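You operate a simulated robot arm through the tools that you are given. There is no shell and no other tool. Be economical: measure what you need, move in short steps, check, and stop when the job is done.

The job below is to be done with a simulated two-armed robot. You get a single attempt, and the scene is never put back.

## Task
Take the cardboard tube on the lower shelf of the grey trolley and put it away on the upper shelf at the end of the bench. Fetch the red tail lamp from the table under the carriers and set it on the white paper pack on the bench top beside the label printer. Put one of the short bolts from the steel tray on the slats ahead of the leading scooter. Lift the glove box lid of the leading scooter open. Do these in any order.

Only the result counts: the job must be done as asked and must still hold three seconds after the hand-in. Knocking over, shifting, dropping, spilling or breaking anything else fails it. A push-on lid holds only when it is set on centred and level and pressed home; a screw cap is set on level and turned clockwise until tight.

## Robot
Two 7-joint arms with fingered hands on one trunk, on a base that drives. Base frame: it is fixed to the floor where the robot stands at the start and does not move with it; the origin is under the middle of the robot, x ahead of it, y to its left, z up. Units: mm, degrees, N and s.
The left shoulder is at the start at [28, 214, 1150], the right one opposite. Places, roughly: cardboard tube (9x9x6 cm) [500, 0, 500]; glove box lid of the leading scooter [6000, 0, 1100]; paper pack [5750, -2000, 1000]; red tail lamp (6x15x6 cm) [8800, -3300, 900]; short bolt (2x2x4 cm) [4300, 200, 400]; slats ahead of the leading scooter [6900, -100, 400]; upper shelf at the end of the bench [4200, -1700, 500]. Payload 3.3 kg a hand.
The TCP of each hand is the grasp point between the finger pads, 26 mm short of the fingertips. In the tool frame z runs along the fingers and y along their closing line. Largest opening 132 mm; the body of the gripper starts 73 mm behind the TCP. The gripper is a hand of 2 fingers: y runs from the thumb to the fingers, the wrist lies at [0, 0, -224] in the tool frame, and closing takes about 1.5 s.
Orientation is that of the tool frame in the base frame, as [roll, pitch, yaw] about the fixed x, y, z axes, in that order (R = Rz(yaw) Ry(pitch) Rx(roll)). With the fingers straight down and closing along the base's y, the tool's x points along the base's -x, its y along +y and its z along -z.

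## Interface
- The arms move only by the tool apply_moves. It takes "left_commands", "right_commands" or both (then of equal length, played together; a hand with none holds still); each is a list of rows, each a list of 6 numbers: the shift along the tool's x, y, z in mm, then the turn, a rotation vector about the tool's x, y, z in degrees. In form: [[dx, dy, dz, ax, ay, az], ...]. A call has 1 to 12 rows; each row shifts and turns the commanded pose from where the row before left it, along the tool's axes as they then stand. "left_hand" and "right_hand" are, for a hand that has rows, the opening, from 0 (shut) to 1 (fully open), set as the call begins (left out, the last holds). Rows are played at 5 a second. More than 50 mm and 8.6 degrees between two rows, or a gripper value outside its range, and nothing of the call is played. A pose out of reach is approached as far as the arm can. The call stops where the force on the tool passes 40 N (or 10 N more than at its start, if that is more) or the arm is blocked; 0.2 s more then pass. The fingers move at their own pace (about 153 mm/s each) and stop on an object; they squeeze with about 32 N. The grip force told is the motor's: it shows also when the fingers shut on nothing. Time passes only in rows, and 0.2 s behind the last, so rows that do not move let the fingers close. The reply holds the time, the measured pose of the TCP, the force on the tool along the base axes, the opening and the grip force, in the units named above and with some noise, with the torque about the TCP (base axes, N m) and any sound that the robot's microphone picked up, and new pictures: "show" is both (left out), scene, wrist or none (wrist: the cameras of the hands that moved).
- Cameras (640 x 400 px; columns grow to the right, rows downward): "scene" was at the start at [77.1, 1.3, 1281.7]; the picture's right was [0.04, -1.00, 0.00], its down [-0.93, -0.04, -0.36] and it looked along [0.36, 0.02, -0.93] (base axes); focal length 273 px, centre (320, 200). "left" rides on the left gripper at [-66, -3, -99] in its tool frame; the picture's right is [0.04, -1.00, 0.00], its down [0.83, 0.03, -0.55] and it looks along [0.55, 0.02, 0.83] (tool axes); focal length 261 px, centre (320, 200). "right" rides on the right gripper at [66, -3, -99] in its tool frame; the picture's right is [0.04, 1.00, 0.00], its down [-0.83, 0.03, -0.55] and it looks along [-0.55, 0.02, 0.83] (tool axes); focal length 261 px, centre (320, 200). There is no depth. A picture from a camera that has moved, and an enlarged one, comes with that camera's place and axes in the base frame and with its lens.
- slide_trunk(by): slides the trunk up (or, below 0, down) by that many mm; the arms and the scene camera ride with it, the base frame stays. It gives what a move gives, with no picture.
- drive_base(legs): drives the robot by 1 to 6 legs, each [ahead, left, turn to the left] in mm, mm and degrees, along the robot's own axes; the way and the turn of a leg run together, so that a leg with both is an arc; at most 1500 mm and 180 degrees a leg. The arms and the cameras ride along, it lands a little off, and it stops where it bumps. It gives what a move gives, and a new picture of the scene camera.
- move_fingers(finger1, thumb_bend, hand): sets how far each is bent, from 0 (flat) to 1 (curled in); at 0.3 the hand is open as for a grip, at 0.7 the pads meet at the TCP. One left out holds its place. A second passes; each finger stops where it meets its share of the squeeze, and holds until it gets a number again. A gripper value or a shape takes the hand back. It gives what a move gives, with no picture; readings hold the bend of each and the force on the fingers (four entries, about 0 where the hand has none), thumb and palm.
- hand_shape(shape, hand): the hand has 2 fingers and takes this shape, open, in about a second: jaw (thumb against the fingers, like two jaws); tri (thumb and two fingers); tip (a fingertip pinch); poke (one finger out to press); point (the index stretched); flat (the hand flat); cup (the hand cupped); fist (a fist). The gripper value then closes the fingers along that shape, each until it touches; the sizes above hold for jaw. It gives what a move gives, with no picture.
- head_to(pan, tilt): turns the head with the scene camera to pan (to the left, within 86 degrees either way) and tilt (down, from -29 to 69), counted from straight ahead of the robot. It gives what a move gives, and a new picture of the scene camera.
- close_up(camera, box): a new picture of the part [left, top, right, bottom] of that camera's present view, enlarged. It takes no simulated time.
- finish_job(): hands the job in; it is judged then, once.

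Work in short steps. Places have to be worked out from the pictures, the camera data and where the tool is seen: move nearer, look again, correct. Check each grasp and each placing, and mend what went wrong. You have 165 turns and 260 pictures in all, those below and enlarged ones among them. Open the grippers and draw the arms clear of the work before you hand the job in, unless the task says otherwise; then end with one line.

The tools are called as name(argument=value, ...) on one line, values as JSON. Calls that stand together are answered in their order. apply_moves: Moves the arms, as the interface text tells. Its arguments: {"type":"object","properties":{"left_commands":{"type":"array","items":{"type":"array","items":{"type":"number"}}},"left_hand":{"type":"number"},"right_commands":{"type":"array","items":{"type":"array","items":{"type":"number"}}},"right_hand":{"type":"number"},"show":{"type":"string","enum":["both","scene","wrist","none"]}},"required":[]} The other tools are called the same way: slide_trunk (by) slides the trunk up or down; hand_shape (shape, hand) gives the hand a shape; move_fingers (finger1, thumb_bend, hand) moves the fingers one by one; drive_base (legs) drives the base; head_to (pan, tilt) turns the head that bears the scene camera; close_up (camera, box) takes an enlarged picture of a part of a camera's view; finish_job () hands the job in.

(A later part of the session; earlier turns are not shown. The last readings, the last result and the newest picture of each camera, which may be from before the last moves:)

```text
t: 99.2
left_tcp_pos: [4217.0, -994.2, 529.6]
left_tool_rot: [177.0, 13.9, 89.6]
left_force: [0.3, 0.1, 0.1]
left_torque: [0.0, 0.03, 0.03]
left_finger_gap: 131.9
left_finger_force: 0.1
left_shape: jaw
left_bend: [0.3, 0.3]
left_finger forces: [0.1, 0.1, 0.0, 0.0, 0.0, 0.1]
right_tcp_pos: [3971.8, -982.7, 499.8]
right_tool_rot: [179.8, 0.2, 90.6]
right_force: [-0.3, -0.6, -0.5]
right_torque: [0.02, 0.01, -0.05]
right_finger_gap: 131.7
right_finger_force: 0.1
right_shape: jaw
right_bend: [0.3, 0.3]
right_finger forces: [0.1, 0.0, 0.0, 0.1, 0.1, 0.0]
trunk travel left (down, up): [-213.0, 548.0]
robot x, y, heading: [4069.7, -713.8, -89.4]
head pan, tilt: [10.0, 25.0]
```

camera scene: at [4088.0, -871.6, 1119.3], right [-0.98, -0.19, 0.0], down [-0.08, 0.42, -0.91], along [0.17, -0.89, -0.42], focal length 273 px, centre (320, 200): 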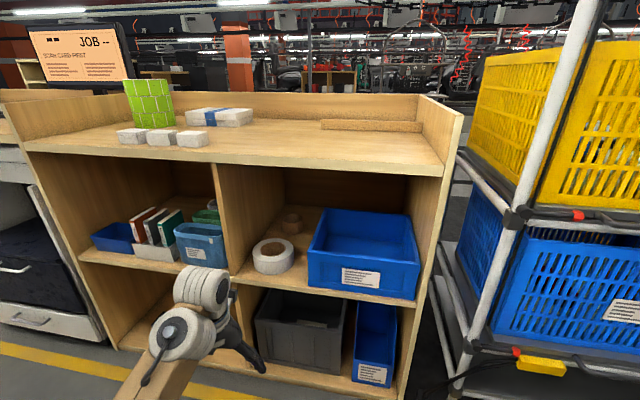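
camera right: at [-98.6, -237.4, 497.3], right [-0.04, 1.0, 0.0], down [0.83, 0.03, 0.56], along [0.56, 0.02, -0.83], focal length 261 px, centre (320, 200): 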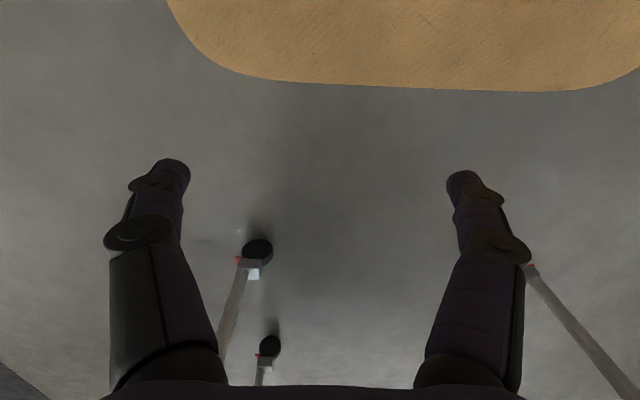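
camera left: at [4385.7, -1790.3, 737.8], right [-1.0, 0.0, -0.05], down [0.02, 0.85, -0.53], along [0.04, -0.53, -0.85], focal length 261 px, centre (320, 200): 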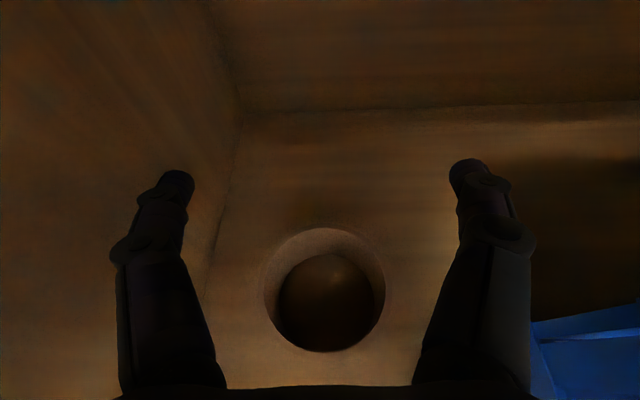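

Home-like pose reached. I turn to face along the aisle, shift to its middle and drive on, watching for the label printer and the lead scooter.

drive_base(legs=[[100, 0, 0], [0, 0, 90], [1200, 0, 0]])

head_to(pan=-45, tilt=12)

head_to(pan=35, tilt=12)

```text
t: 109.8
left_tcp_pos: [5539.2, -637.0, 528.6]
left_tool_rot: [176.9, 13.9, -179.7]
left_force: [-0.8, -0.9, 0.2]
left_torque: [-0.01, 0.01, 0.0]
left_finger_gap: 132.3
left_finger_force: 0.0
left_shape: jaw
left_bend: [0.3, 0.3]
left_finger forces: [0.1, 0.0, 0.0, 0.1, 0.0, 0.0]
right_tcp_pos: [5529.7, -880.5, 498.5]
right_tool_rot: [179.7, 0.4, -178.6]
right_force: [0.2, 0.5, -0.5]
right_torque: [0.0, -0.02, -0.03]
right_finger_gap: 132.0
right_finger_force: 0.1
right_shape: jaw
right_bend: [0.3, 0.3]
right_finger forces: [0.0, 0.0, 0.0, 0.1, 0.1, 0.0]
trunk travel left (down, up): [-213.0, 548.0]
robot x, y, heading: [5261.8, -789.4, 1.6]
head pan, tilt: [10.0, 25.0]
camera scene: at [5415.3, -766.8, 1119.4], right [0.2, -0.98, 0.0], down [-0.41, -0.08, -0.91], along [0.89, 0.18, -0.42], focal length 273 px, centre (320, 200)
```

scene: 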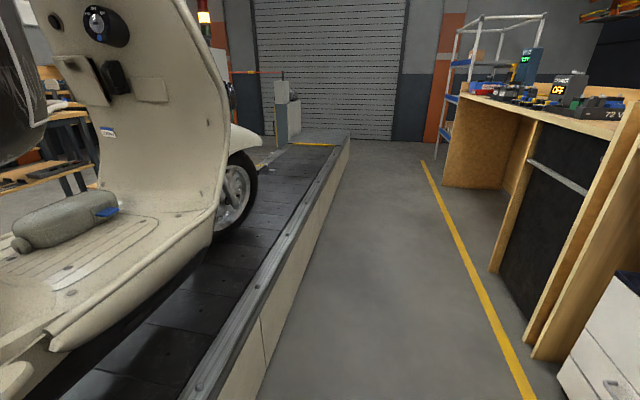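

```text
t: 111.0
left_tcp_pos: [5539.2, -637.1, 530.5]
left_tool_rot: [176.8, 13.9, -179.7]
left_force: [-0.2, -0.4, 0.6]
left_torque: [-0.01, 0.01, 0.02]
left_finger_gap: 132.1
left_finger_force: 0.1
left_shape: jaw
left_bend: [0.3, 0.3]
left_finger forces: [0.1, 0.1, 0.0, 0.0, 0.0, 0.1]
right_tcp_pos: [5530.4, -879.9, 500.5]
right_tool_rot: [179.8, 0.3, -178.7]
right_force: [-0.1, -0.5, -0.3]
right_torque: [-0.02, -0.01, 0.01]
right_finger_gap: 131.9
right_finger_force: 0.1
right_shape: jaw
right_bend: [0.3, 0.3]
right_finger forces: [0.0, 0.0, 0.0, 0.0, 0.1, 0.0]
trunk travel left (down, up): [-213.0, 548.0]
robot x, y, heading: [5260.6, -786.9, 1.3]
head pan, tilt: [-45.0, 12.0]
camera scene: at [5392.7, -849.3, 1140.5], right [-0.69, -0.73, 0.0], down [-0.15, 0.14, -0.98], along [0.71, -0.67, -0.21], focal length 273 px, centre (320, 200)
```

scene: 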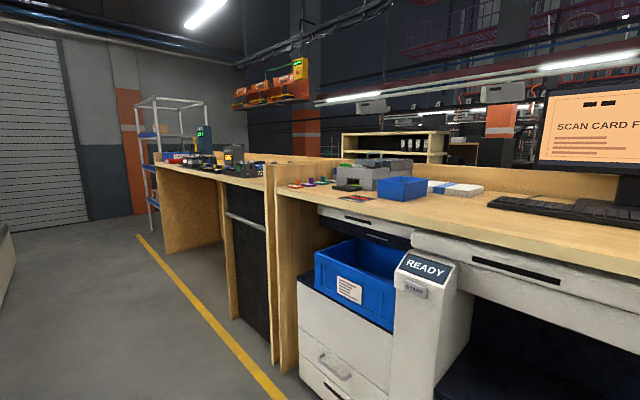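

```text
t: 112.6
left_tcp_pos: [5540.3, -636.4, 528.6]
left_tool_rot: [176.9, 13.9, -179.6]
left_force: [-0.5, -0.7, 0.2]
left_torque: [-0.02, 0.0, -0.01]
left_finger_gap: 131.9
left_finger_force: 0.1
left_shape: jaw
left_bend: [0.3, 0.3]
left_finger forces: [0.1, 0.0, 0.0, 0.1, 0.0, 0.0]
right_tcp_pos: [5530.8, -881.3, 499.9]
right_tool_rot: [179.8, 0.3, -178.7]
right_force: [0.4, 0.0, 0.1]
right_torque: [0.0, 0.01, -0.01]
right_finger_gap: 132.1
right_finger_force: 0.1
right_shape: jaw
right_bend: [0.3, 0.3]
right_finger forces: [0.1, 0.1, 0.1, 0.0, 0.0, 0.1]
trunk travel left (down, up): [-213.0, 548.0]
robot x, y, heading: [5260.5, -785.4, 1.6]
head pan, tilt: [35.0, 12.0]
camera scene: at [5400.0, -729.7, 1140.5], right [0.59, -0.8, 0.0], down [-0.17, -0.12, -0.98], along [0.79, 0.58, -0.21], focal length 273 px, centre (320, 200)
```

scene: 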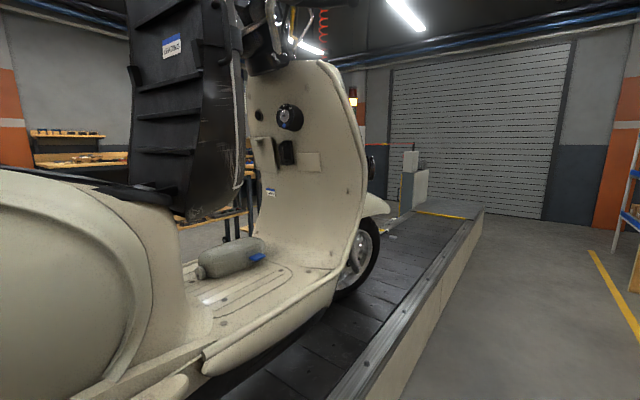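

The paper pack sits on the bench at about [5835, -2010], beside the grey printer, behind a blue bin. I go on along the aisle to fetch the tail lamp first.

drive_base(legs=[[0, -100, 0], [1500, 0, -2], [600, 0, 0]])

head_to(pan=-60, tilt=10)

head_to(pan=-5, tilt=15)

```text
t: 123.8
left_tcp_pos: [7651.7, -728.2, 529.0]
left_tool_rot: [176.9, 13.9, 178.8]
left_force: [0.3, -0.3, -0.2]
left_torque: [0.01, -0.02, 0.0]
left_finger_gap: 132.0
left_finger_force: 0.0
left_shape: jaw
left_bend: [0.3, 0.3]
left_finger forces: [0.0, 0.0, 0.1, 0.0, 0.0, 0.0]
right_tcp_pos: [7636.5, -971.8, 501.2]
right_tool_rot: [179.8, 0.2, 179.8]
right_force: [0.4, -0.6, 0.2]
right_torque: [-0.03, -0.02, 0.0]
right_finger_gap: 132.0
right_finger_force: 0.0
right_shape: jaw
right_bend: [0.3, 0.3]
right_finger forces: [0.0, 0.0, 0.0, 0.0, 0.1, 0.0]
trunk travel left (down, up): [-213.0, 548.0]
robot x, y, heading: [7368.2, -869.6, -0.1]
head pan, tilt: [35.0, 12.0]
camera scene: at [7510.2, -818.2, 1140.5], right [0.57, -0.82, 0.0], down [-0.17, -0.12, -0.98], along [0.8, 0.56, -0.21], focal length 273 px, centre (320, 200)
```

scene: 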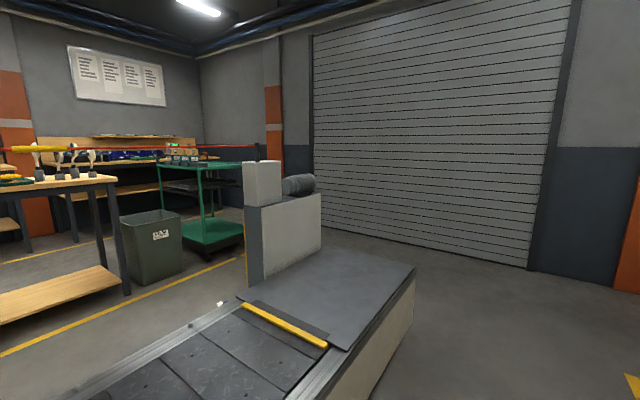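

```text
t: 125.5
left_tcp_pos: [7653.2, -729.7, 529.1]
left_tool_rot: [176.9, 14.0, 178.9]
left_force: [0.2, -0.3, -0.4]
left_torque: [-0.01, 0.02, 0.01]
left_finger_gap: 131.8
left_finger_force: 0.1
left_shape: jaw
left_bend: [0.3, 0.3]
left_finger forces: [0.0, 0.0, 0.0, 0.1, 0.1, 0.1]
right_tcp_pos: [7637.7, -971.8, 499.5]
right_tool_rot: [179.7, 0.3, 179.8]
right_force: [0.6, 0.0, 0.6]
right_torque: [-0.06, -0.03, 0.02]
right_finger_gap: 131.8
right_finger_force: 0.2
right_shape: jaw
right_bend: [0.3, 0.3]
right_finger forces: [0.0, 0.0, 0.0, 0.0, 0.0, 0.0]
trunk travel left (down, up): [-213.0, 548.0]
robot x, y, heading: [7368.6, -871.4, 0.1]
head pan, tilt: [-60.0, 10.0]
camera scene: at [7480.5, -952.2, 1143.8], right [-0.87, -0.5, 0.0], down [-0.09, 0.15, -0.98], along [0.49, -0.85, -0.17], focal length 273 px, centre (320, 200)
```

scene: 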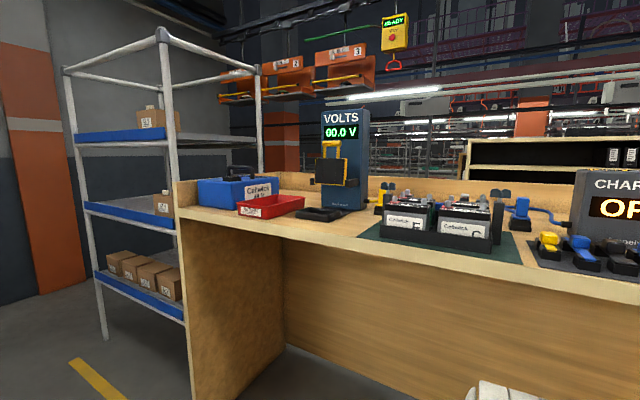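

```text
t: 126.7
left_tcp_pos: [7652.3, -728.6, 529.7]
left_tool_rot: [177.0, 13.9, 178.8]
left_force: [-0.7, -0.8, -0.2]
left_torque: [-0.01, -0.02, 0.02]
left_finger_gap: 132.1
left_finger_force: 0.1
left_shape: jaw
left_bend: [0.3, 0.3]
left_finger forces: [0.0, 0.1, 0.0, 0.0, 0.1, 0.0]
right_tcp_pos: [7636.8, -972.8, 500.6]
right_tool_rot: [179.8, 0.3, 179.8]
right_force: [-0.1, 0.1, 0.1]
right_torque: [0.0, -0.03, 0.02]
right_finger_gap: 131.8
right_finger_force: 0.0
right_shape: jaw
right_bend: [0.3, 0.3]
right_finger forces: [0.0, 0.1, 0.1, 0.0, 0.0, 0.0]
trunk travel left (down, up): [-213.0, 548.0]
robot x, y, heading: [7369.5, -872.2, 0.1]
head pan, tilt: [-5.0, 15.0]
camera scene: at [7527.0, -879.9, 1135.6], right [-0.09, -1.0, 0.0], down [-0.26, 0.02, -0.97], along [0.96, -0.08, -0.26], focal length 273 px, centre (320, 200)
```

scene: 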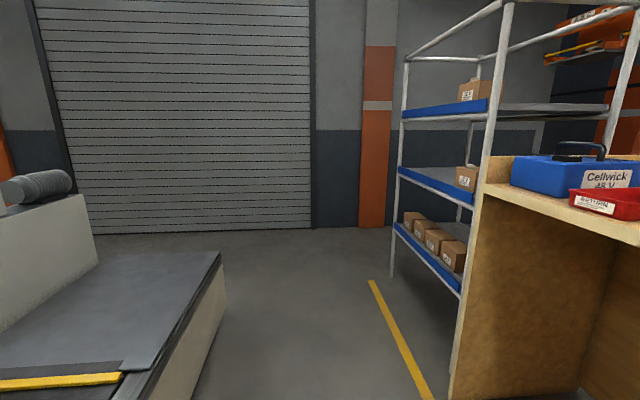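

There's a passage between the end rack (ends x≈9390) and the far wall (x≈10500). I drive to x≈9940, turn right and look toward the carriers.

drive_base(legs=[[1500, 0, 0], [1070, 0, 0], [0, 0, -90]])

head_to(pan=15, tilt=12)

```text
t: 143.1
left_tcp_pos: [10087.5, -1168.8, 528.8]
left_tool_rot: [176.8, 13.9, 88.1]
left_force: [0.3, -0.1, 1.1]
left_torque: [-0.03, -0.01, 0.01]
left_finger_gap: 132.1
left_finger_force: 0.0
left_shape: jaw
left_bend: [0.3, 0.3]
left_finger forces: [0.1, 0.0, 0.1, 0.1, 0.0, 0.0]
right_tcp_pos: [9844.2, -1150.7, 499.5]
right_tool_rot: [179.8, 0.3, 89.1]
right_force: [-0.2, -0.4, 0.1]
right_torque: [0.02, -0.01, -0.01]
right_finger_gap: 131.9
right_finger_force: 0.0
right_shape: jaw
right_bend: [0.3, 0.3]
right_finger forces: [0.0, 0.1, 0.1, 0.0, 0.1, 0.1]
trunk travel left (down, up): [-213.0, 548.0]
robot x, y, heading: [9948.9, -881.5, -90.4]
head pan, tilt: [-5.0, 15.0]
camera scene: at [9938.1, -1044.0, 1135.6], right [-0.99, 0.1, 0.0], down [0.03, 0.26, -0.97], along [-0.1, -0.96, -0.26], focal length 273 px, centre (320, 200)
```

scene: 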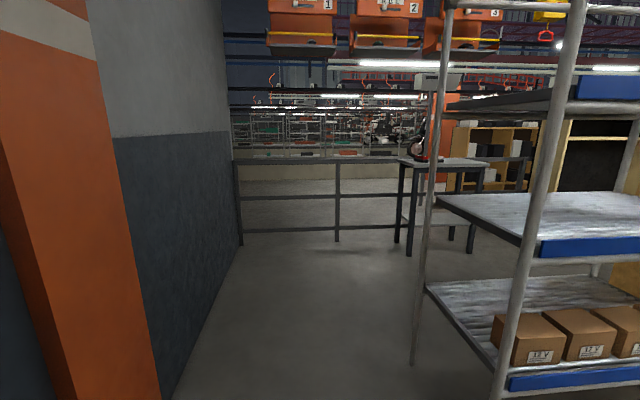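

```text
t: 143.9
left_tcp_pos: [10087.8, -1167.6, 528.4]
left_tool_rot: [176.9, 13.9, 88.2]
left_force: [-0.3, -0.4, -0.2]
left_torque: [-0.04, -0.01, 0.0]
left_finger_gap: 132.0
left_finger_force: 0.1
left_shape: jaw
left_bend: [0.3, 0.3]
left_finger forces: [0.0, 0.1, 0.1, 0.0, 0.1, 0.0]
right_tcp_pos: [9843.7, -1150.6, 500.4]
right_tool_rot: [179.8, 0.3, 89.1]
right_force: [-0.1, -0.1, 0.2]
right_torque: [0.03, -0.02, -0.02]
right_finger_gap: 132.0
right_finger_force: 0.1
right_shape: jaw
right_bend: [0.3, 0.3]
right_finger forces: [0.0, 0.0, 0.1, 0.1, 0.0, 0.1]
trunk travel left (down, up): [-213.0, 548.0]
robot x, y, heading: [9951.4, -886.7, -90.6]
head pan, tilt: [15.0, 12.0]
camera scene: at [9970.3, -1041.4, 1140.5], right [-0.97, -0.25, 0.0], down [-0.05, 0.2, -0.98], along [0.24, -0.95, -0.21], focal length 273 px, centre (320, 200)
```

scene: 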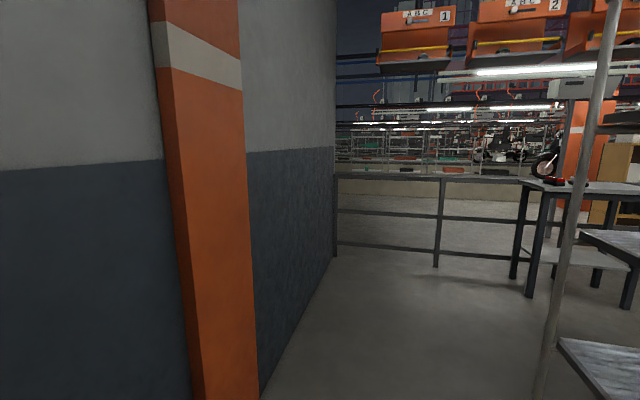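

The table with the red lamp is ahead right, near corner about [8890, -3230]. I drive down the passage and look toward it.

drive_base(legs=[[1500, 0, 0], [150, 0, 0]])

head_to(pan=-60, tilt=15)

```text
t: 152.4
left_tcp_pos: [10069.8, -2827.0, 528.6]
left_tool_rot: [176.8, 13.9, 88.3]
left_force: [0.4, 0.5, -0.3]
left_torque: [0.02, 0.02, -0.02]
left_finger_gap: 132.0
left_finger_force: 0.1
left_shape: jaw
left_bend: [0.3, 0.3]
left_finger forces: [0.0, 0.0, 0.0, 0.0, 0.0, 0.1]
right_tcp_pos: [9827.3, -2810.0, 499.6]
right_tool_rot: [179.7, 0.4, 89.3]
right_force: [0.0, -0.7, 0.2]
right_torque: [0.01, -0.04, -0.01]
right_finger_gap: 131.8
right_finger_force: 0.0
right_shape: jaw
right_bend: [0.3, 0.3]
right_finger forces: [0.0, 0.0, 0.0, 0.1, 0.0, 0.0]
trunk travel left (down, up): [-213.0, 548.0]
robot x, y, heading: [9932.5, -2543.5, -90.3]
head pan, tilt: [15.0, 12.0]
camera scene: at [9952.8, -2700.5, 1140.5], right [-0.97, -0.25, 0.0], down [-0.05, 0.2, -0.98], along [0.24, -0.95, -0.21], focal length 273 px, centre (320, 200)
```

scene: 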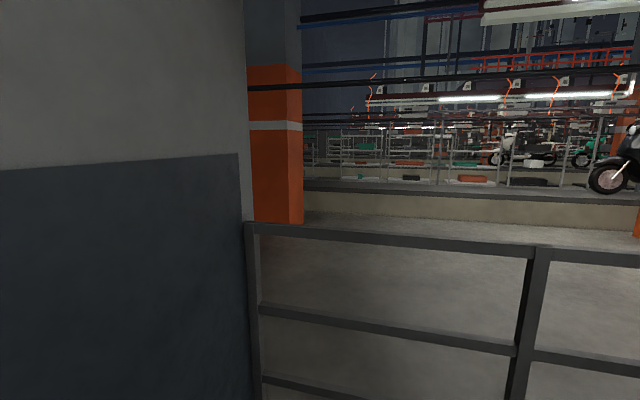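

```text
t: 153.9
left_tcp_pos: [10070.1, -2827.9, 529.6]
left_tool_rot: [176.9, 13.9, 88.4]
left_force: [-0.4, 0.5, -0.5]
left_torque: [0.0, 0.03, 0.01]
left_finger_gap: 131.7
left_finger_force: 0.1
left_shape: jaw
left_bend: [0.3, 0.3]
left_finger forces: [0.0, 0.0, 0.0, 0.1, 0.1, 0.0]
right_tcp_pos: [9827.9, -2809.6, 499.9]
right_tool_rot: [179.8, 0.4, 89.4]
right_force: [0.1, -1.0, 0.4]
right_torque: [-0.01, 0.03, 0.01]
right_finger_gap: 132.1
right_finger_force: 0.0
right_shape: jaw
right_bend: [0.3, 0.3]
right_finger forces: [0.0, 0.0, 0.0, 0.0, 0.0, 0.0]
trunk travel left (down, up): [-213.0, 548.0]
robot x, y, heading: [9931.4, -2540.5, -90.2]
head pan, tilt: [-60.0, 15.0]
camera scene: at [9848.2, -2656.5, 1135.6], right [-0.49, 0.87, 0.0], down [0.23, 0.13, -0.97], along [-0.84, -0.48, -0.26], focal length 273 px, centre (320, 200)
```

scene: 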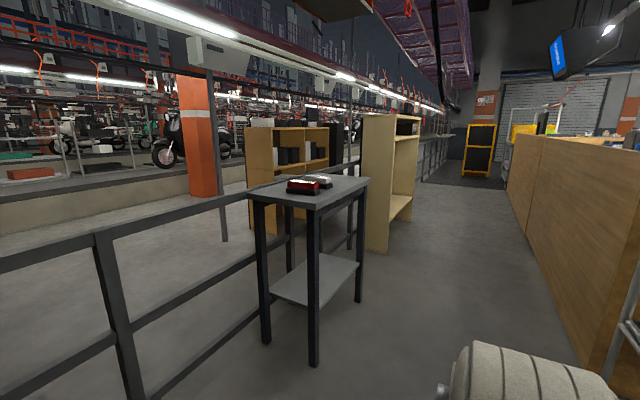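

The small table holds the red lamp (and another dark lamp). I strafe over so that I face the table from the bench side and look down at it.

drive_base(legs=[[0, -1120, 0]])

head_to(pan=0, tilt=25)

close_up(camera="scene", box=[220, 120, 420, 245])

```text
t: 159.6
left_tcp_pos: [8949.3, -2819.8, 529.3]
left_tool_rot: [176.8, 13.9, 88.5]
left_force: [0.2, 0.1, -0.1]
left_torque: [0.03, 0.01, -0.01]
left_finger_gap: 132.1
left_finger_force: 0.1
left_shape: jaw
left_bend: [0.3, 0.3]
left_finger forces: [0.1, 0.0, 0.1, 0.0, 0.0, 0.0]
right_tcp_pos: [8705.6, -2801.8, 499.8]
right_tool_rot: [179.7, 0.2, 89.5]
right_force: [-0.1, -1.0, -0.1]
right_torque: [-0.03, 0.01, -0.04]
right_finger_gap: 131.9
right_finger_force: 0.1
right_shape: jaw
right_bend: [0.3, 0.3]
right_finger forces: [0.1, 0.0, 0.1, 0.0, 0.0, 0.0]
trunk travel left (down, up): [-213.0, 548.0]
robot x, y, heading: [8807.2, -2535.5, -90.3]
head pan, tilt: [-60.0, 15.0]
camera scene: at [8726.2, -2647.8, 1135.6], right [-0.49, 0.87, 0.0], down [0.22, 0.13, -0.97], along [-0.84, -0.48, -0.26], focal length 273 px, centre (320, 200)
```

scene: 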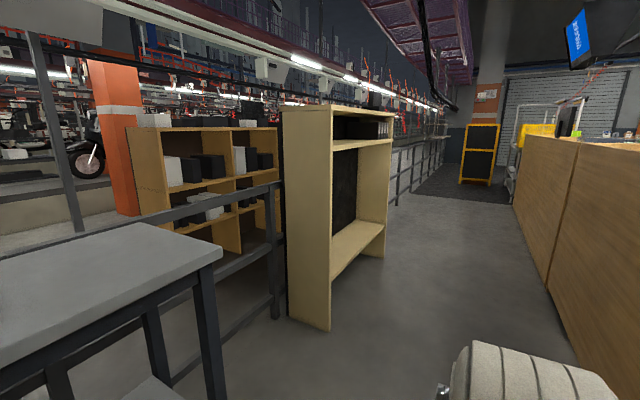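

```text
t: 160.9
left_tcp_pos: [8948.7, -2819.0, 529.6]
left_tool_rot: [176.9, 13.9, 88.6]
left_force: [0.2, 0.5, -0.7]
left_torque: [0.01, 0.0, -0.01]
left_finger_gap: 131.9
left_finger_force: 0.0
left_shape: jaw
left_bend: [0.3, 0.3]
left_finger forces: [0.0, 0.0, 0.0, 0.0, 0.0, 0.1]
right_tcp_pos: [8705.8, -2801.4, 499.7]
right_tool_rot: [179.7, 0.3, 89.4]
right_force: [-0.5, -0.3, 0.3]
right_torque: [0.0, -0.02, 0.0]
right_finger_gap: 132.0
right_finger_force: 0.1
right_shape: jaw
right_bend: [0.3, 0.3]
right_finger forces: [0.0, 0.0, 0.1, 0.0, 0.1, 0.0]
trunk travel left (down, up): [-213.0, 548.0]
robot x, y, heading: [8807.4, -2533.8, -90.3]
head pan, tilt: [0.0, 25.0]
camera scene: at [8806.7, -2693.8, 1119.4], right [-1.0, 0.01, 0.0], down [0.0, 0.42, -0.91], along [-0.01, -0.91, -0.42], focal length 273 px, centre (320, 200)
```

scene: 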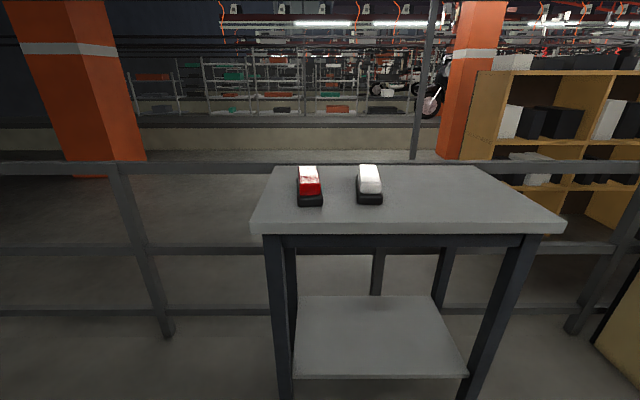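

```text
3.20 times, centred on (320, 182) of scene
camera zoom: at [8806.7, -2693.8, 1119.4], right [-1.0, 0.01, 0.0], down [0.0, 0.42, -0.91], along [-0.01, -0.91, -0.42], focal length 874 px, centre (320, 256)
```

zoom: 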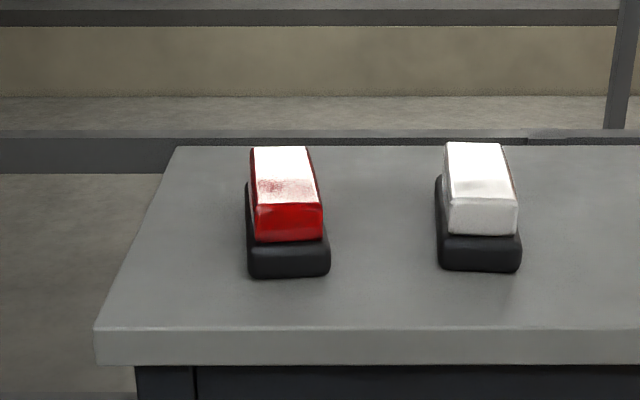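

The red lamp lies with its long axis toward me, centre about [8828, -3383], table top z≈820. I raise the trunk and bring the left hand forward, tilted 30° off vertical.

slide_trunk(by=270)

apply_moves(left_commands=[[-30, 0, 0, 0, -8, 0], [-30, 0, 0, 0, -8, 0], [-45, 0, -3, 0, 0, 0], [-45, 0, -3, 0, 0, 0], [-45, 0, -3, 0, 0, 0], [-45, 0, -3, 0, 0, 0], [-30, 0, -3, 0, 0, 0]], show="both")

```text
t: 163.6
left_tcp_pos: [8949.8, -2817.7, 798.8]
left_tool_rot: [176.8, 13.9, 88.4]
left_force: [-0.3, 0.4, 0.2]
left_torque: [0.01, 0.0, -0.01]
left_finger_gap: 131.9
left_finger_force: 0.1
left_shape: jaw
left_bend: [0.3, 0.3]
left_finger forces: [0.1, 0.0, 0.1, 0.1, 0.0, 0.1]
right_tcp_pos: [8704.8, -2801.0, 770.7]
right_tool_rot: [179.7, 0.3, 89.3]
right_force: [0.1, 0.6, 0.2]
right_torque: [0.0, 0.02, 0.0]
right_finger_gap: 131.9
right_finger_force: 0.1
right_shape: jaw
right_bend: [0.3, 0.3]
right_finger forces: [0.0, 0.1, 0.0, 0.0, 0.0, 0.1]
trunk travel left (down, up): [-483.0, 278.0]
robot x, y, heading: [8809.4, -2533.0, -90.5]
head pan, tilt: [0.0, 25.0]
```

```text
t: 165.2
left_tcp_pos: [8939.2, -3049.3, 936.1]
left_tool_rot: [176.4, 29.8, 87.5]
left_force: [0.2, 0.7, 0.4]
left_torque: [0.01, -0.01, -0.02]
left_finger_gap: 131.6
left_finger_force: 0.0
left_shape: jaw
left_bend: [0.3, 0.3]
left_finger forces: [0.0, 0.0, 0.1, 0.1, 0.0, 0.0]
right_tcp_pos: [8705.2, -2801.2, 769.5]
right_tool_rot: [179.7, 0.3, 89.4]
right_force: [0.0, 0.6, 1.1]
right_torque: [-0.01, -0.01, 0.01]
right_finger_gap: 131.8
right_finger_force: 0.1
right_shape: jaw
right_bend: [0.3, 0.3]
right_finger forces: [0.0, 0.0, 0.0, 0.0, 0.0, 0.0]
trunk travel left (down, up): [-483.0, 278.0]
robot x, y, heading: [8806.2, -2536.3, -90.5]
head pan, tilt: [0.0, 25.0]
camera scene: at [8806.9, -2646.1, 1392.5], right [-1.0, 0.01, 0.0], down [0.0, 0.42, -0.91], along [-0.01, -0.91, -0.42], focal length 273 px, centre (320, 200)
camera left: at [8930.0, -3057.8, 1051.9], right [-1.0, 0.05, -0.07], down [0.04, 1.0, 0.07], along [0.08, 0.06, -1.0], focal length 261 px, centre (320, 200)
```

scene: 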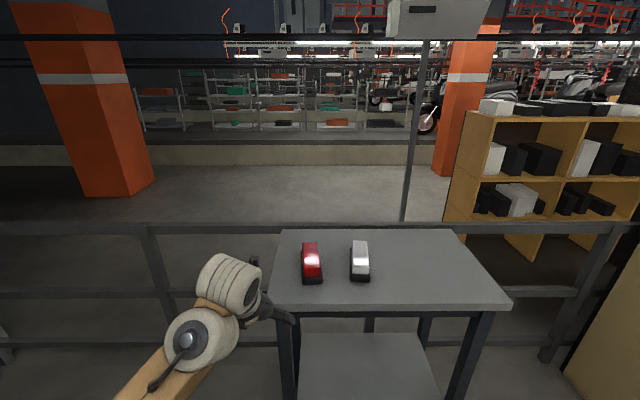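
left: 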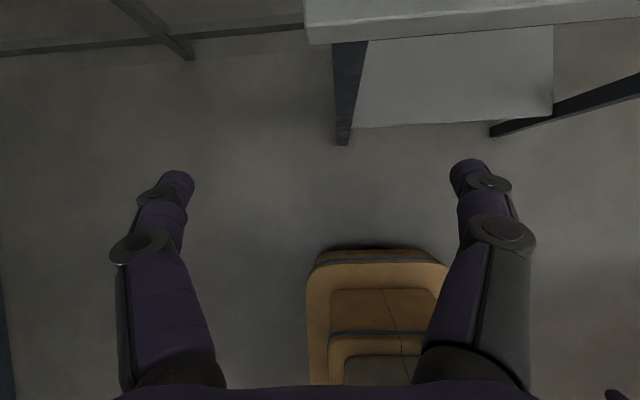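

I move right 113 and forward 240, keeping the base clear of the table, then look from the wrist camera.

drive_base(legs=[[0, -113, 0], [240, 0, 0]])

close_up(camera="left", box=[0, 0, 640, 400])

```text
t: 167.8
left_tcp_pos: [8820.7, -3292.3, 935.1]
left_tool_rot: [176.5, 29.7, 87.2]
left_force: [0.7, -0.4, 0.4]
left_torque: [0.02, 0.01, 0.0]
left_finger_gap: 132.0
left_finger_force: 0.1
left_shape: jaw
left_bend: [0.3, 0.3]
left_finger forces: [0.0, 0.0, 0.0, 0.0, 0.1, 0.1]
right_tcp_pos: [8589.3, -3041.4, 769.3]
right_tool_rot: [179.8, 0.3, 89.3]
right_force: [0.4, -0.1, -0.1]
right_torque: [0.0, -0.04, -0.02]
right_finger_gap: 131.7
right_finger_force: 0.1
right_shape: jaw
right_bend: [0.3, 0.3]
right_finger forces: [0.0, 0.0, 0.0, 0.0, 0.0, 0.0]
trunk travel left (down, up): [-483.0, 278.0]
robot x, y, heading: [8694.3, -2773.2, -90.5]
head pan, tilt: [0.0, 25.0]
camera scene: at [8691.2, -2887.9, 1392.5], right [-1.0, 0.01, 0.0], down [0.0, 0.42, -0.91], along [-0.01, -0.91, -0.42], focal length 273 px, centre (320, 200)
```

scene: 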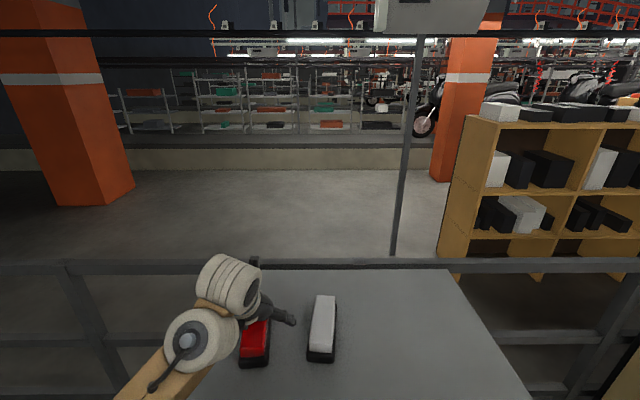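

```text
1.00 times, centred on (320, 200) of left (not enlarged: the box is as wide or as high as the picture)
camera zoom: at [8813.1, -3299.3, 1051.2], right [-1.0, 0.05, -0.07], down [0.05, 1.0, 0.07], along [0.08, 0.06, -1.0], focal length 261 px, centre (320, 200)
```

zoom: 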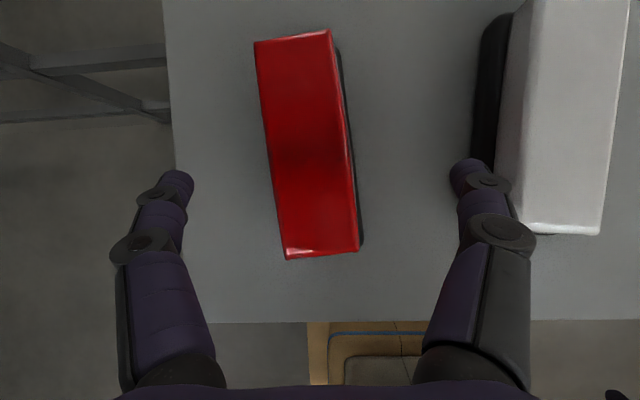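

The red lamp's centre is about [8834, -3325], top z≈876, axis yawed ~6° to my hand. I align, then descend to z≈855.

apply_moves(left_commands=[[-15, 6, 8, -3.1, 0, -5.4], [-14, 7, 8, 0, 0, 0], [10, 0, 17.3, 0, 0, 0], [10, 0, 17.3, 0, 0, 0]], show="wrist")

```text
t: 168.8
left_tcp_pos: [8838.1, -3324.8, 896.5]
left_tool_rot: [176.4, 30.2, 93.6]
left_force: [-0.2, 0.6, 0.9]
left_torque: [0.0, 0.0, 0.0]
left_finger_gap: 132.4
left_finger_force: 0.1
left_shape: jaw
left_bend: [0.3, 0.3]
left_finger forces: [0.0, 0.0, 0.0, 0.0, 0.0, 0.0]
right_tcp_pos: [8589.8, -3041.9, 769.8]
right_tool_rot: [179.9, 0.3, 89.3]
right_force: [0.6, 0.6, 0.5]
right_torque: [0.02, 0.01, 0.04]
right_finger_gap: 132.1
right_finger_force: 0.2
right_shape: jaw
right_bend: [0.3, 0.3]
right_finger forces: [0.0, 0.0, 0.1, 0.0, 0.0, 0.0]
trunk travel left (down, up): [-483.0, 278.0]
robot x, y, heading: [8697.0, -2777.1, -90.5]
head pan, tilt: [0.0, 25.0]
camera left: at [8830.8, -3331.6, 1013.6], right [-1.0, -0.06, -0.07], down [-0.06, 1.0, 0.06], along [0.07, 0.06, -1.0], focal length 261 px, centre (320, 200)
```

left: 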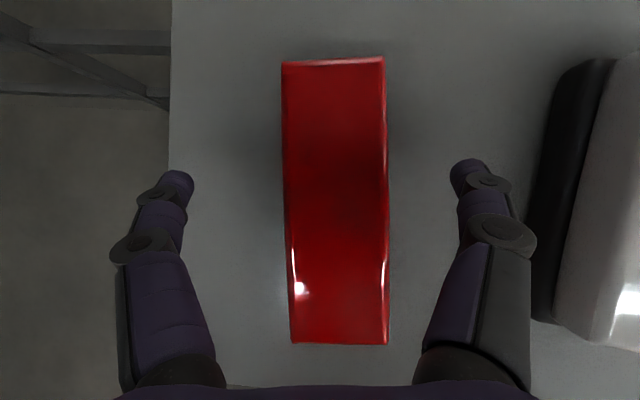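

Nicely aligned; I descend the last 42 mm with a 6 mm side correction and close.

apply_moves(left_commands=[[7, -6, 12, 0, 0, 0], [7, 0, 12, 0, 0, 0], [6, 0, 11, 0, 0, 0]], show="wrist")

apply_moves(left_commands=[[0, 0, 0, 0, 0, 0], [0, 0, 0, 0, 0, 0], [0, 0, 0, 0, 0, 0], [0, 0, 0, 0, 0, 0], [0, 0, 0, 0, 0, 0], [0, 0, 0, 0, 0, 0], [0, 0, 0, 0, 0, 0], [0, 0, 0, 0, 0, 0]], left_hand=0, show="wrist")

```text
t: 169.8
left_tcp_pos: [8834.7, -3328.9, 864.3]
left_tool_rot: [177.3, 31.4, 94.4]
left_force: [1.4, -1.0, 11.6]
left_torque: [-0.2, 0.98, 0.08]
left_finger_gap: 131.7
left_finger_force: 0.2
left_shape: jaw
left_bend: [0.3, 0.28]
left_finger forces: [0.0, 0.1, 0.0, 0.0, 11.2, 0.0]
right_tcp_pos: [8589.4, -3041.5, 769.3]
right_tool_rot: [179.8, 0.3, 89.3]
right_force: [0.5, 0.9, -0.3]
right_torque: [0.02, 0.0, -0.01]
right_finger_gap: 131.9
right_finger_force: 0.0
right_shape: jaw
right_bend: [0.3, 0.3]
right_finger forces: [0.1, 0.0, 0.0, 0.0, 0.0, 0.0]
trunk travel left (down, up): [-483.0, 278.0]
robot x, y, heading: [8691.0, -2776.0, -90.4]
head pan, tilt: [0.0, 25.0]
stopped in row 3 (left hand): the force on the tool passed its limit at 45 N (the readings are from after the stop); the commanded pose is now the measured one
camera left: at [8827.5, -3333.9, 981.1], right [-1.0, -0.07, -0.06], down [-0.07, 1.0, 0.04], along [0.06, 0.04, -1.0], focal length 261 px, centre (320, 200)
```

left: 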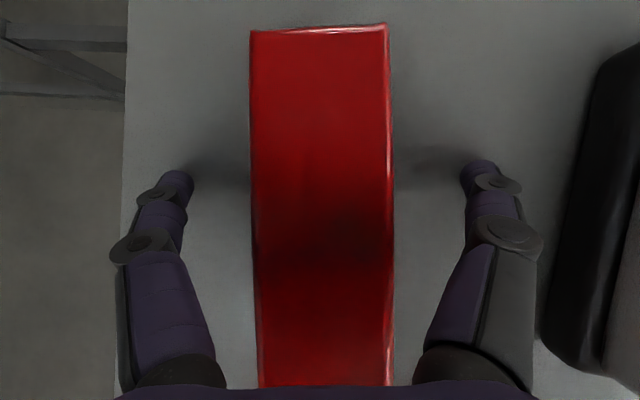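

```text
t: 171.6
left_tcp_pos: [8831.6, -3327.2, 864.4]
left_tool_rot: [177.1, 31.6, 94.0]
left_force: [-11.4, -4.3, 27.9]
left_torque: [-0.46, 1.94, 0.0]
left_finger_gap: 56.0
left_finger_force: 32.1
left_shape: jaw
left_bend: [0.75, 0.54]
left_finger forces: [23.8, 0.0, 0.0, 0.0, 49.6, 0.0]
right_tcp_pos: [8588.5, -3040.3, 770.5]
right_tool_rot: [179.7, 0.3, 89.3]
right_force: [0.4, -0.4, -0.1]
right_torque: [0.01, -0.03, -0.02]
right_finger_gap: 131.8
right_finger_force: 0.0
right_shape: jaw
right_bend: [0.3, 0.3]
right_finger forces: [0.0, 0.0, 0.0, 0.0, 0.0, 0.1]
trunk travel left (down, up): [-483.0, 278.0]
robot x, y, heading: [8691.7, -2777.6, -90.6]
head pan, tilt: [0.0, 25.0]
camera left: at [8825.8, -3332.4, 981.8], right [-1.0, -0.06, -0.06], down [-0.07, 1.0, 0.04], along [0.06, 0.04, -1.0], focal length 261 px, centre (320, 200)
```

left: 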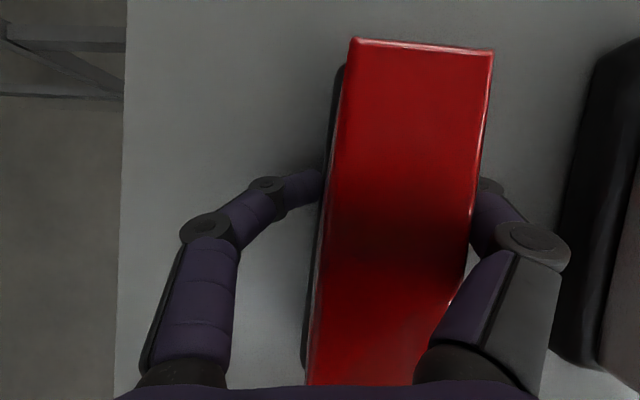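

A fingertip touched the table and the lamp was pushed aside. I open, raise a bit, and re-centre.

apply_moves(left_commands=[[0, 0, 0, 0, 0, 0], [0, 0, 0, 0, 0, 0], [0, 0, 0, 0, 0, 0], [0, 0, 0, 0, 0, 0], [0, 0, 0, 0, 0, 0], [-7, 0, -13, 0, 0, 0], [-7, 0, -13, 0, 0, 0]], left_hand=1, show="wrist")

```text
t: 172.1
left_tcp_pos: [8834.6, -3330.6, 864.9]
left_tool_rot: [177.3, 31.7, 94.2]
left_force: [0.6, 0.3, 7.7]
left_torque: [-0.09, 0.57, 0.02]
left_finger_gap: 132.1
left_finger_force: 0.0
left_shape: jaw
left_bend: [0.3, 0.29]
left_finger forces: [0.0, 0.0, 0.1, 0.0, 7.4, 0.0]
right_tcp_pos: [8589.9, -3042.1, 769.2]
right_tool_rot: [179.9, 0.3, 89.4]
right_force: [0.9, -0.3, 0.3]
right_torque: [0.08, 0.02, 0.03]
right_finger_gap: 131.9
right_finger_force: 0.0
right_shape: jaw
right_bend: [0.3, 0.3]
right_finger forces: [0.0, 0.0, 0.1, 0.0, 0.1, 0.1]
trunk travel left (down, up): [-483.0, 278.0]
robot x, y, heading: [8694.7, -2776.5, -90.4]
head pan, tilt: [0.0, 25.0]
stopped in row 2 (left hand): the force on the tool passed its limit at 42 N (the readings are from after the stop); the commanded pose is now the measured one
camera left: at [8828.2, -3335.6, 981.9], right [-1.0, -0.06, -0.06], down [-0.07, 1.0, 0.03], along [0.06, 0.04, -1.0], focal length 261 px, centre (320, 200)
```

left: 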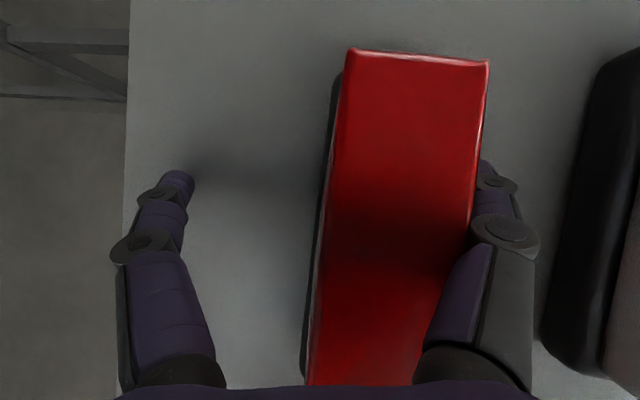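

I lift over the lamp, level the hand, turn it 9° to match the lamp and move right 30 mm.

apply_moves(left_commands=[[-8, 0, -13, 0, 0, 0], [-8, 0, -13, 0, 0, 0], [-8, 0, -13, 0, 0, 0], [-3, -15, -5, 3.8, 0, 3], [0, -15, 0, 3.8, 0, 3]], show="wrist")

```text
t: 173.3
left_tcp_pos: [8801.4, -3331.5, 916.3]
left_tool_rot: [-178.9, 31.4, 87.0]
left_force: [-0.1, 0.5, 0.1]
left_torque: [-0.01, 0.0, 0.0]
left_finger_gap: 132.2
left_finger_force: 0.1
left_shape: jaw
left_bend: [0.3, 0.3]
left_finger forces: [0.1, 0.1, 0.0, 0.0, 0.0, 0.0]
right_tcp_pos: [8589.6, -3041.9, 768.9]
right_tool_rot: [179.9, 0.3, 89.3]
right_force: [0.2, 0.1, 0.2]
right_torque: [0.01, 0.02, -0.01]
right_finger_gap: 131.8
right_finger_force: 0.1
right_shape: jaw
right_bend: [0.3, 0.3]
right_finger forces: [0.1, 0.0, 0.0, 0.1, 0.1, 0.0]
trunk travel left (down, up): [-483.0, 278.0]
robot x, y, heading: [8691.6, -2775.5, -90.8]
head pan, tilt: [0.0, 25.0]
camera left: at [8801.7, -3335.6, 1032.1], right [-1.0, 0.1, -0.01], down [0.1, 0.99, 0.04], along [0.01, 0.04, -1.0], focal length 261 px, centre (320, 200)
```

left: 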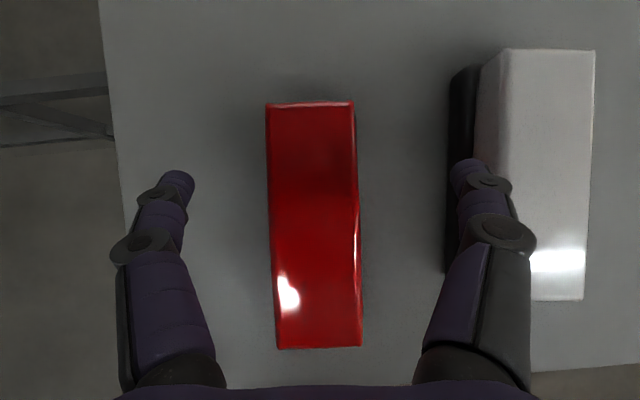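

Aligned. I narrow the opening to clear the white lamp, lower to z≈871 and inspect.

apply_moves(left_commands=[[10, 3, -6, 0, 0, 0], [0, 0, 0, 0, 0, 0], [0, 0, 0, 0, 0, 0], [6, 0, 10, 0, 0, 0], [6, 0, 10, 0, 0, 0], [6, 0, 10, 0, 0, 0], [5, 0, 8, 0, 0, 0]], left_hand=0.72, show="wrist")

```text
t: 174.9
left_tcp_pos: [8805.5, -3319.6, 870.2]
left_tool_rot: [-178.8, 31.4, 87.1]
left_force: [0.5, -0.1, 0.2]
left_torque: [-0.02, 0.02, 0.0]
left_finger_gap: 95.5
left_finger_force: 0.1
left_shape: jaw
left_bend: [0.66, 0.54]
left_finger forces: [0.0, 0.0, 0.0, 0.0, 0.0, 0.0]
right_tcp_pos: [8590.1, -3041.8, 769.1]
right_tool_rot: [179.8, 0.3, 89.3]
right_force: [0.8, 0.2, -0.5]
right_torque: [-0.03, 0.03, -0.01]
right_finger_gap: 131.9
right_finger_force: 0.0
right_shape: jaw
right_bend: [0.3, 0.3]
right_finger forces: [0.0, 0.0, 0.0, 0.0, 0.0, 0.0]
trunk travel left (down, up): [-483.0, 278.0]
robot x, y, heading: [8690.8, -2775.6, -90.3]
head pan, tilt: [0.0, 25.0]
camera left: at [8805.1, -3324.3, 987.9], right [-1.0, 0.1, 0.0], down [0.1, 0.99, 0.04], along [0.01, 0.04, -1.0], focal length 261 px, centre (320, 200)
```

left: 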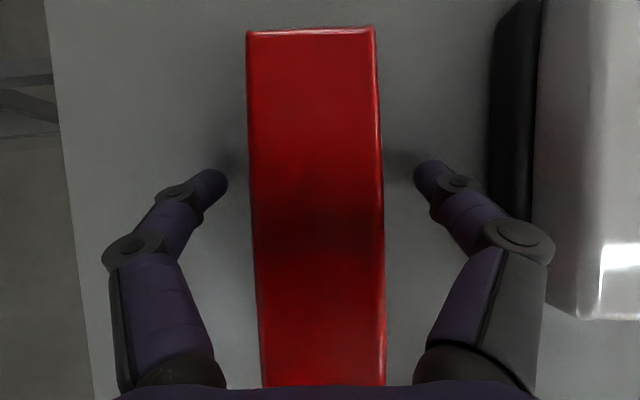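

Centred with no contact. I close the hand.

apply_moves(left_commands=[[0, 0, 0, 0, 0, 0], [0, 0, 0, 0, 0, 0], [0, 0, 0, 0, 0, 0], [0, 0, 0, 0, 0, 0], [0, 0, 0, 0, 0, 0], [0, 0, 0, 0, 0, 0]], left_hand=0, show="wrist")

```text
t: 176.3
left_tcp_pos: [8805.7, -3320.2, 870.6]
left_tool_rot: [-178.9, 31.3, 87.0]
left_force: [0.1, -0.7, 0.5]
left_torque: [-0.02, 0.0, 0.02]
left_finger_gap: 52.5
left_finger_force: 31.8
left_shape: jaw
left_bend: [0.73, 0.7]
left_finger forces: [29.2, 0.0, 0.1, 0.0, 29.2, 0.0]
right_tcp_pos: [8589.2, -3041.1, 768.4]
right_tool_rot: [179.7, 0.3, 89.3]
right_force: [-0.5, -0.2, 0.5]
right_torque: [-0.02, 0.0, -0.03]
right_finger_gap: 131.9
right_finger_force: 0.0
right_shape: jaw
right_bend: [0.3, 0.3]
right_finger forces: [0.1, 0.0, 0.0, 0.0, 0.0, 0.0]
trunk travel left (down, up): [-483.0, 278.0]
robot x, y, heading: [8696.1, -2777.7, -90.5]
head pan, tilt: [0.0, 25.0]
camera left: at [8805.1, -3324.3, 987.8], right [-1.0, 0.1, -0.01], down [0.1, 0.99, 0.04], along [0.01, 0.04, -1.0], focal length 261 px, centre (320, 200)
```

left: 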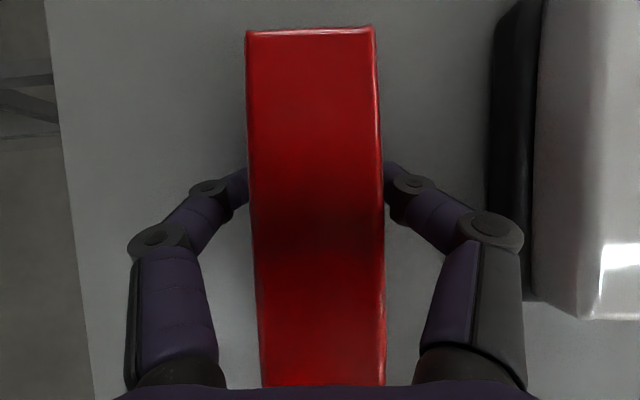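

Symmetric grip. I lift about 80 mm straight up.

apply_moves(left_commands=[[-5, 0, -8, 0, 0, 0], [-8, 0, -13, 0, 0, 0], [-10, 0, -17, 0, 0, 0], [-10, 0, -17, 0, 0, 0], [-10, 0, -17, 0, 0, 0]], show="both")

```text
t: 177.5
left_tcp_pos: [8808.2, -3319.3, 955.0]
left_tool_rot: [-178.9, 31.4, 87.0]
left_force: [-0.2, -0.2, -1.7]
left_torque: [-0.02, -0.01, 0.01]
left_finger_gap: 52.5
left_finger_force: 31.7
left_shape: jaw
left_bend: [0.73, 0.7]
left_finger forces: [29.4, 0.0, 0.0, 0.0, 29.3, 0.0]
right_tcp_pos: [8589.8, -3042.5, 771.0]
right_tool_rot: [179.8, 0.3, 89.4]
right_force: [0.6, -0.2, 0.4]
right_torque: [-0.04, -0.01, -0.06]
right_finger_gap: 132.1
right_finger_force: 0.1
right_shape: jaw
right_bend: [0.3, 0.3]
right_finger forces: [0.0, 0.0, 0.0, 0.1, 0.0, 0.0]
trunk travel left (down, up): [-483.0, 278.0]
robot x, y, heading: [8692.1, -2773.9, -90.8]
head pan, tilt: [0.0, 25.0]
camera scene: at [8691.5, -2886.9, 1392.5], right [-1.0, 0.01, 0.0], down [0.0, 0.42, -0.91], along [-0.01, -0.91, -0.42], focal length 273 px, centre (320, 200)
camera left: at [8806.3, -3323.6, 1071.5], right [-1.0, 0.1, 0.0], down [0.1, 0.99, 0.04], along [0.01, 0.04, -1.0], focal length 261 px, centre (320, 200)
```

scene: 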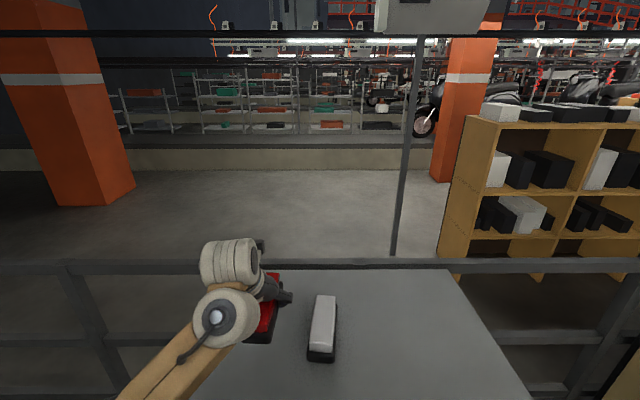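
left: 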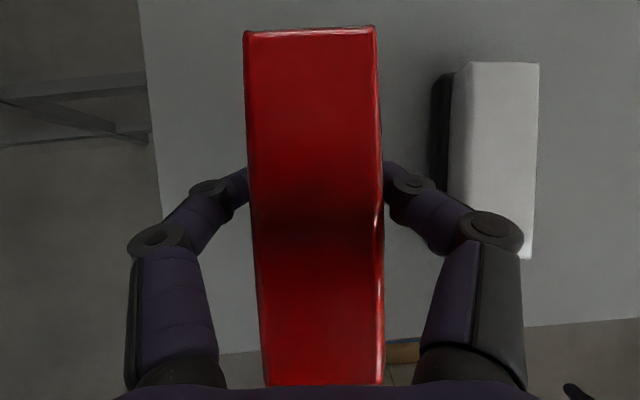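

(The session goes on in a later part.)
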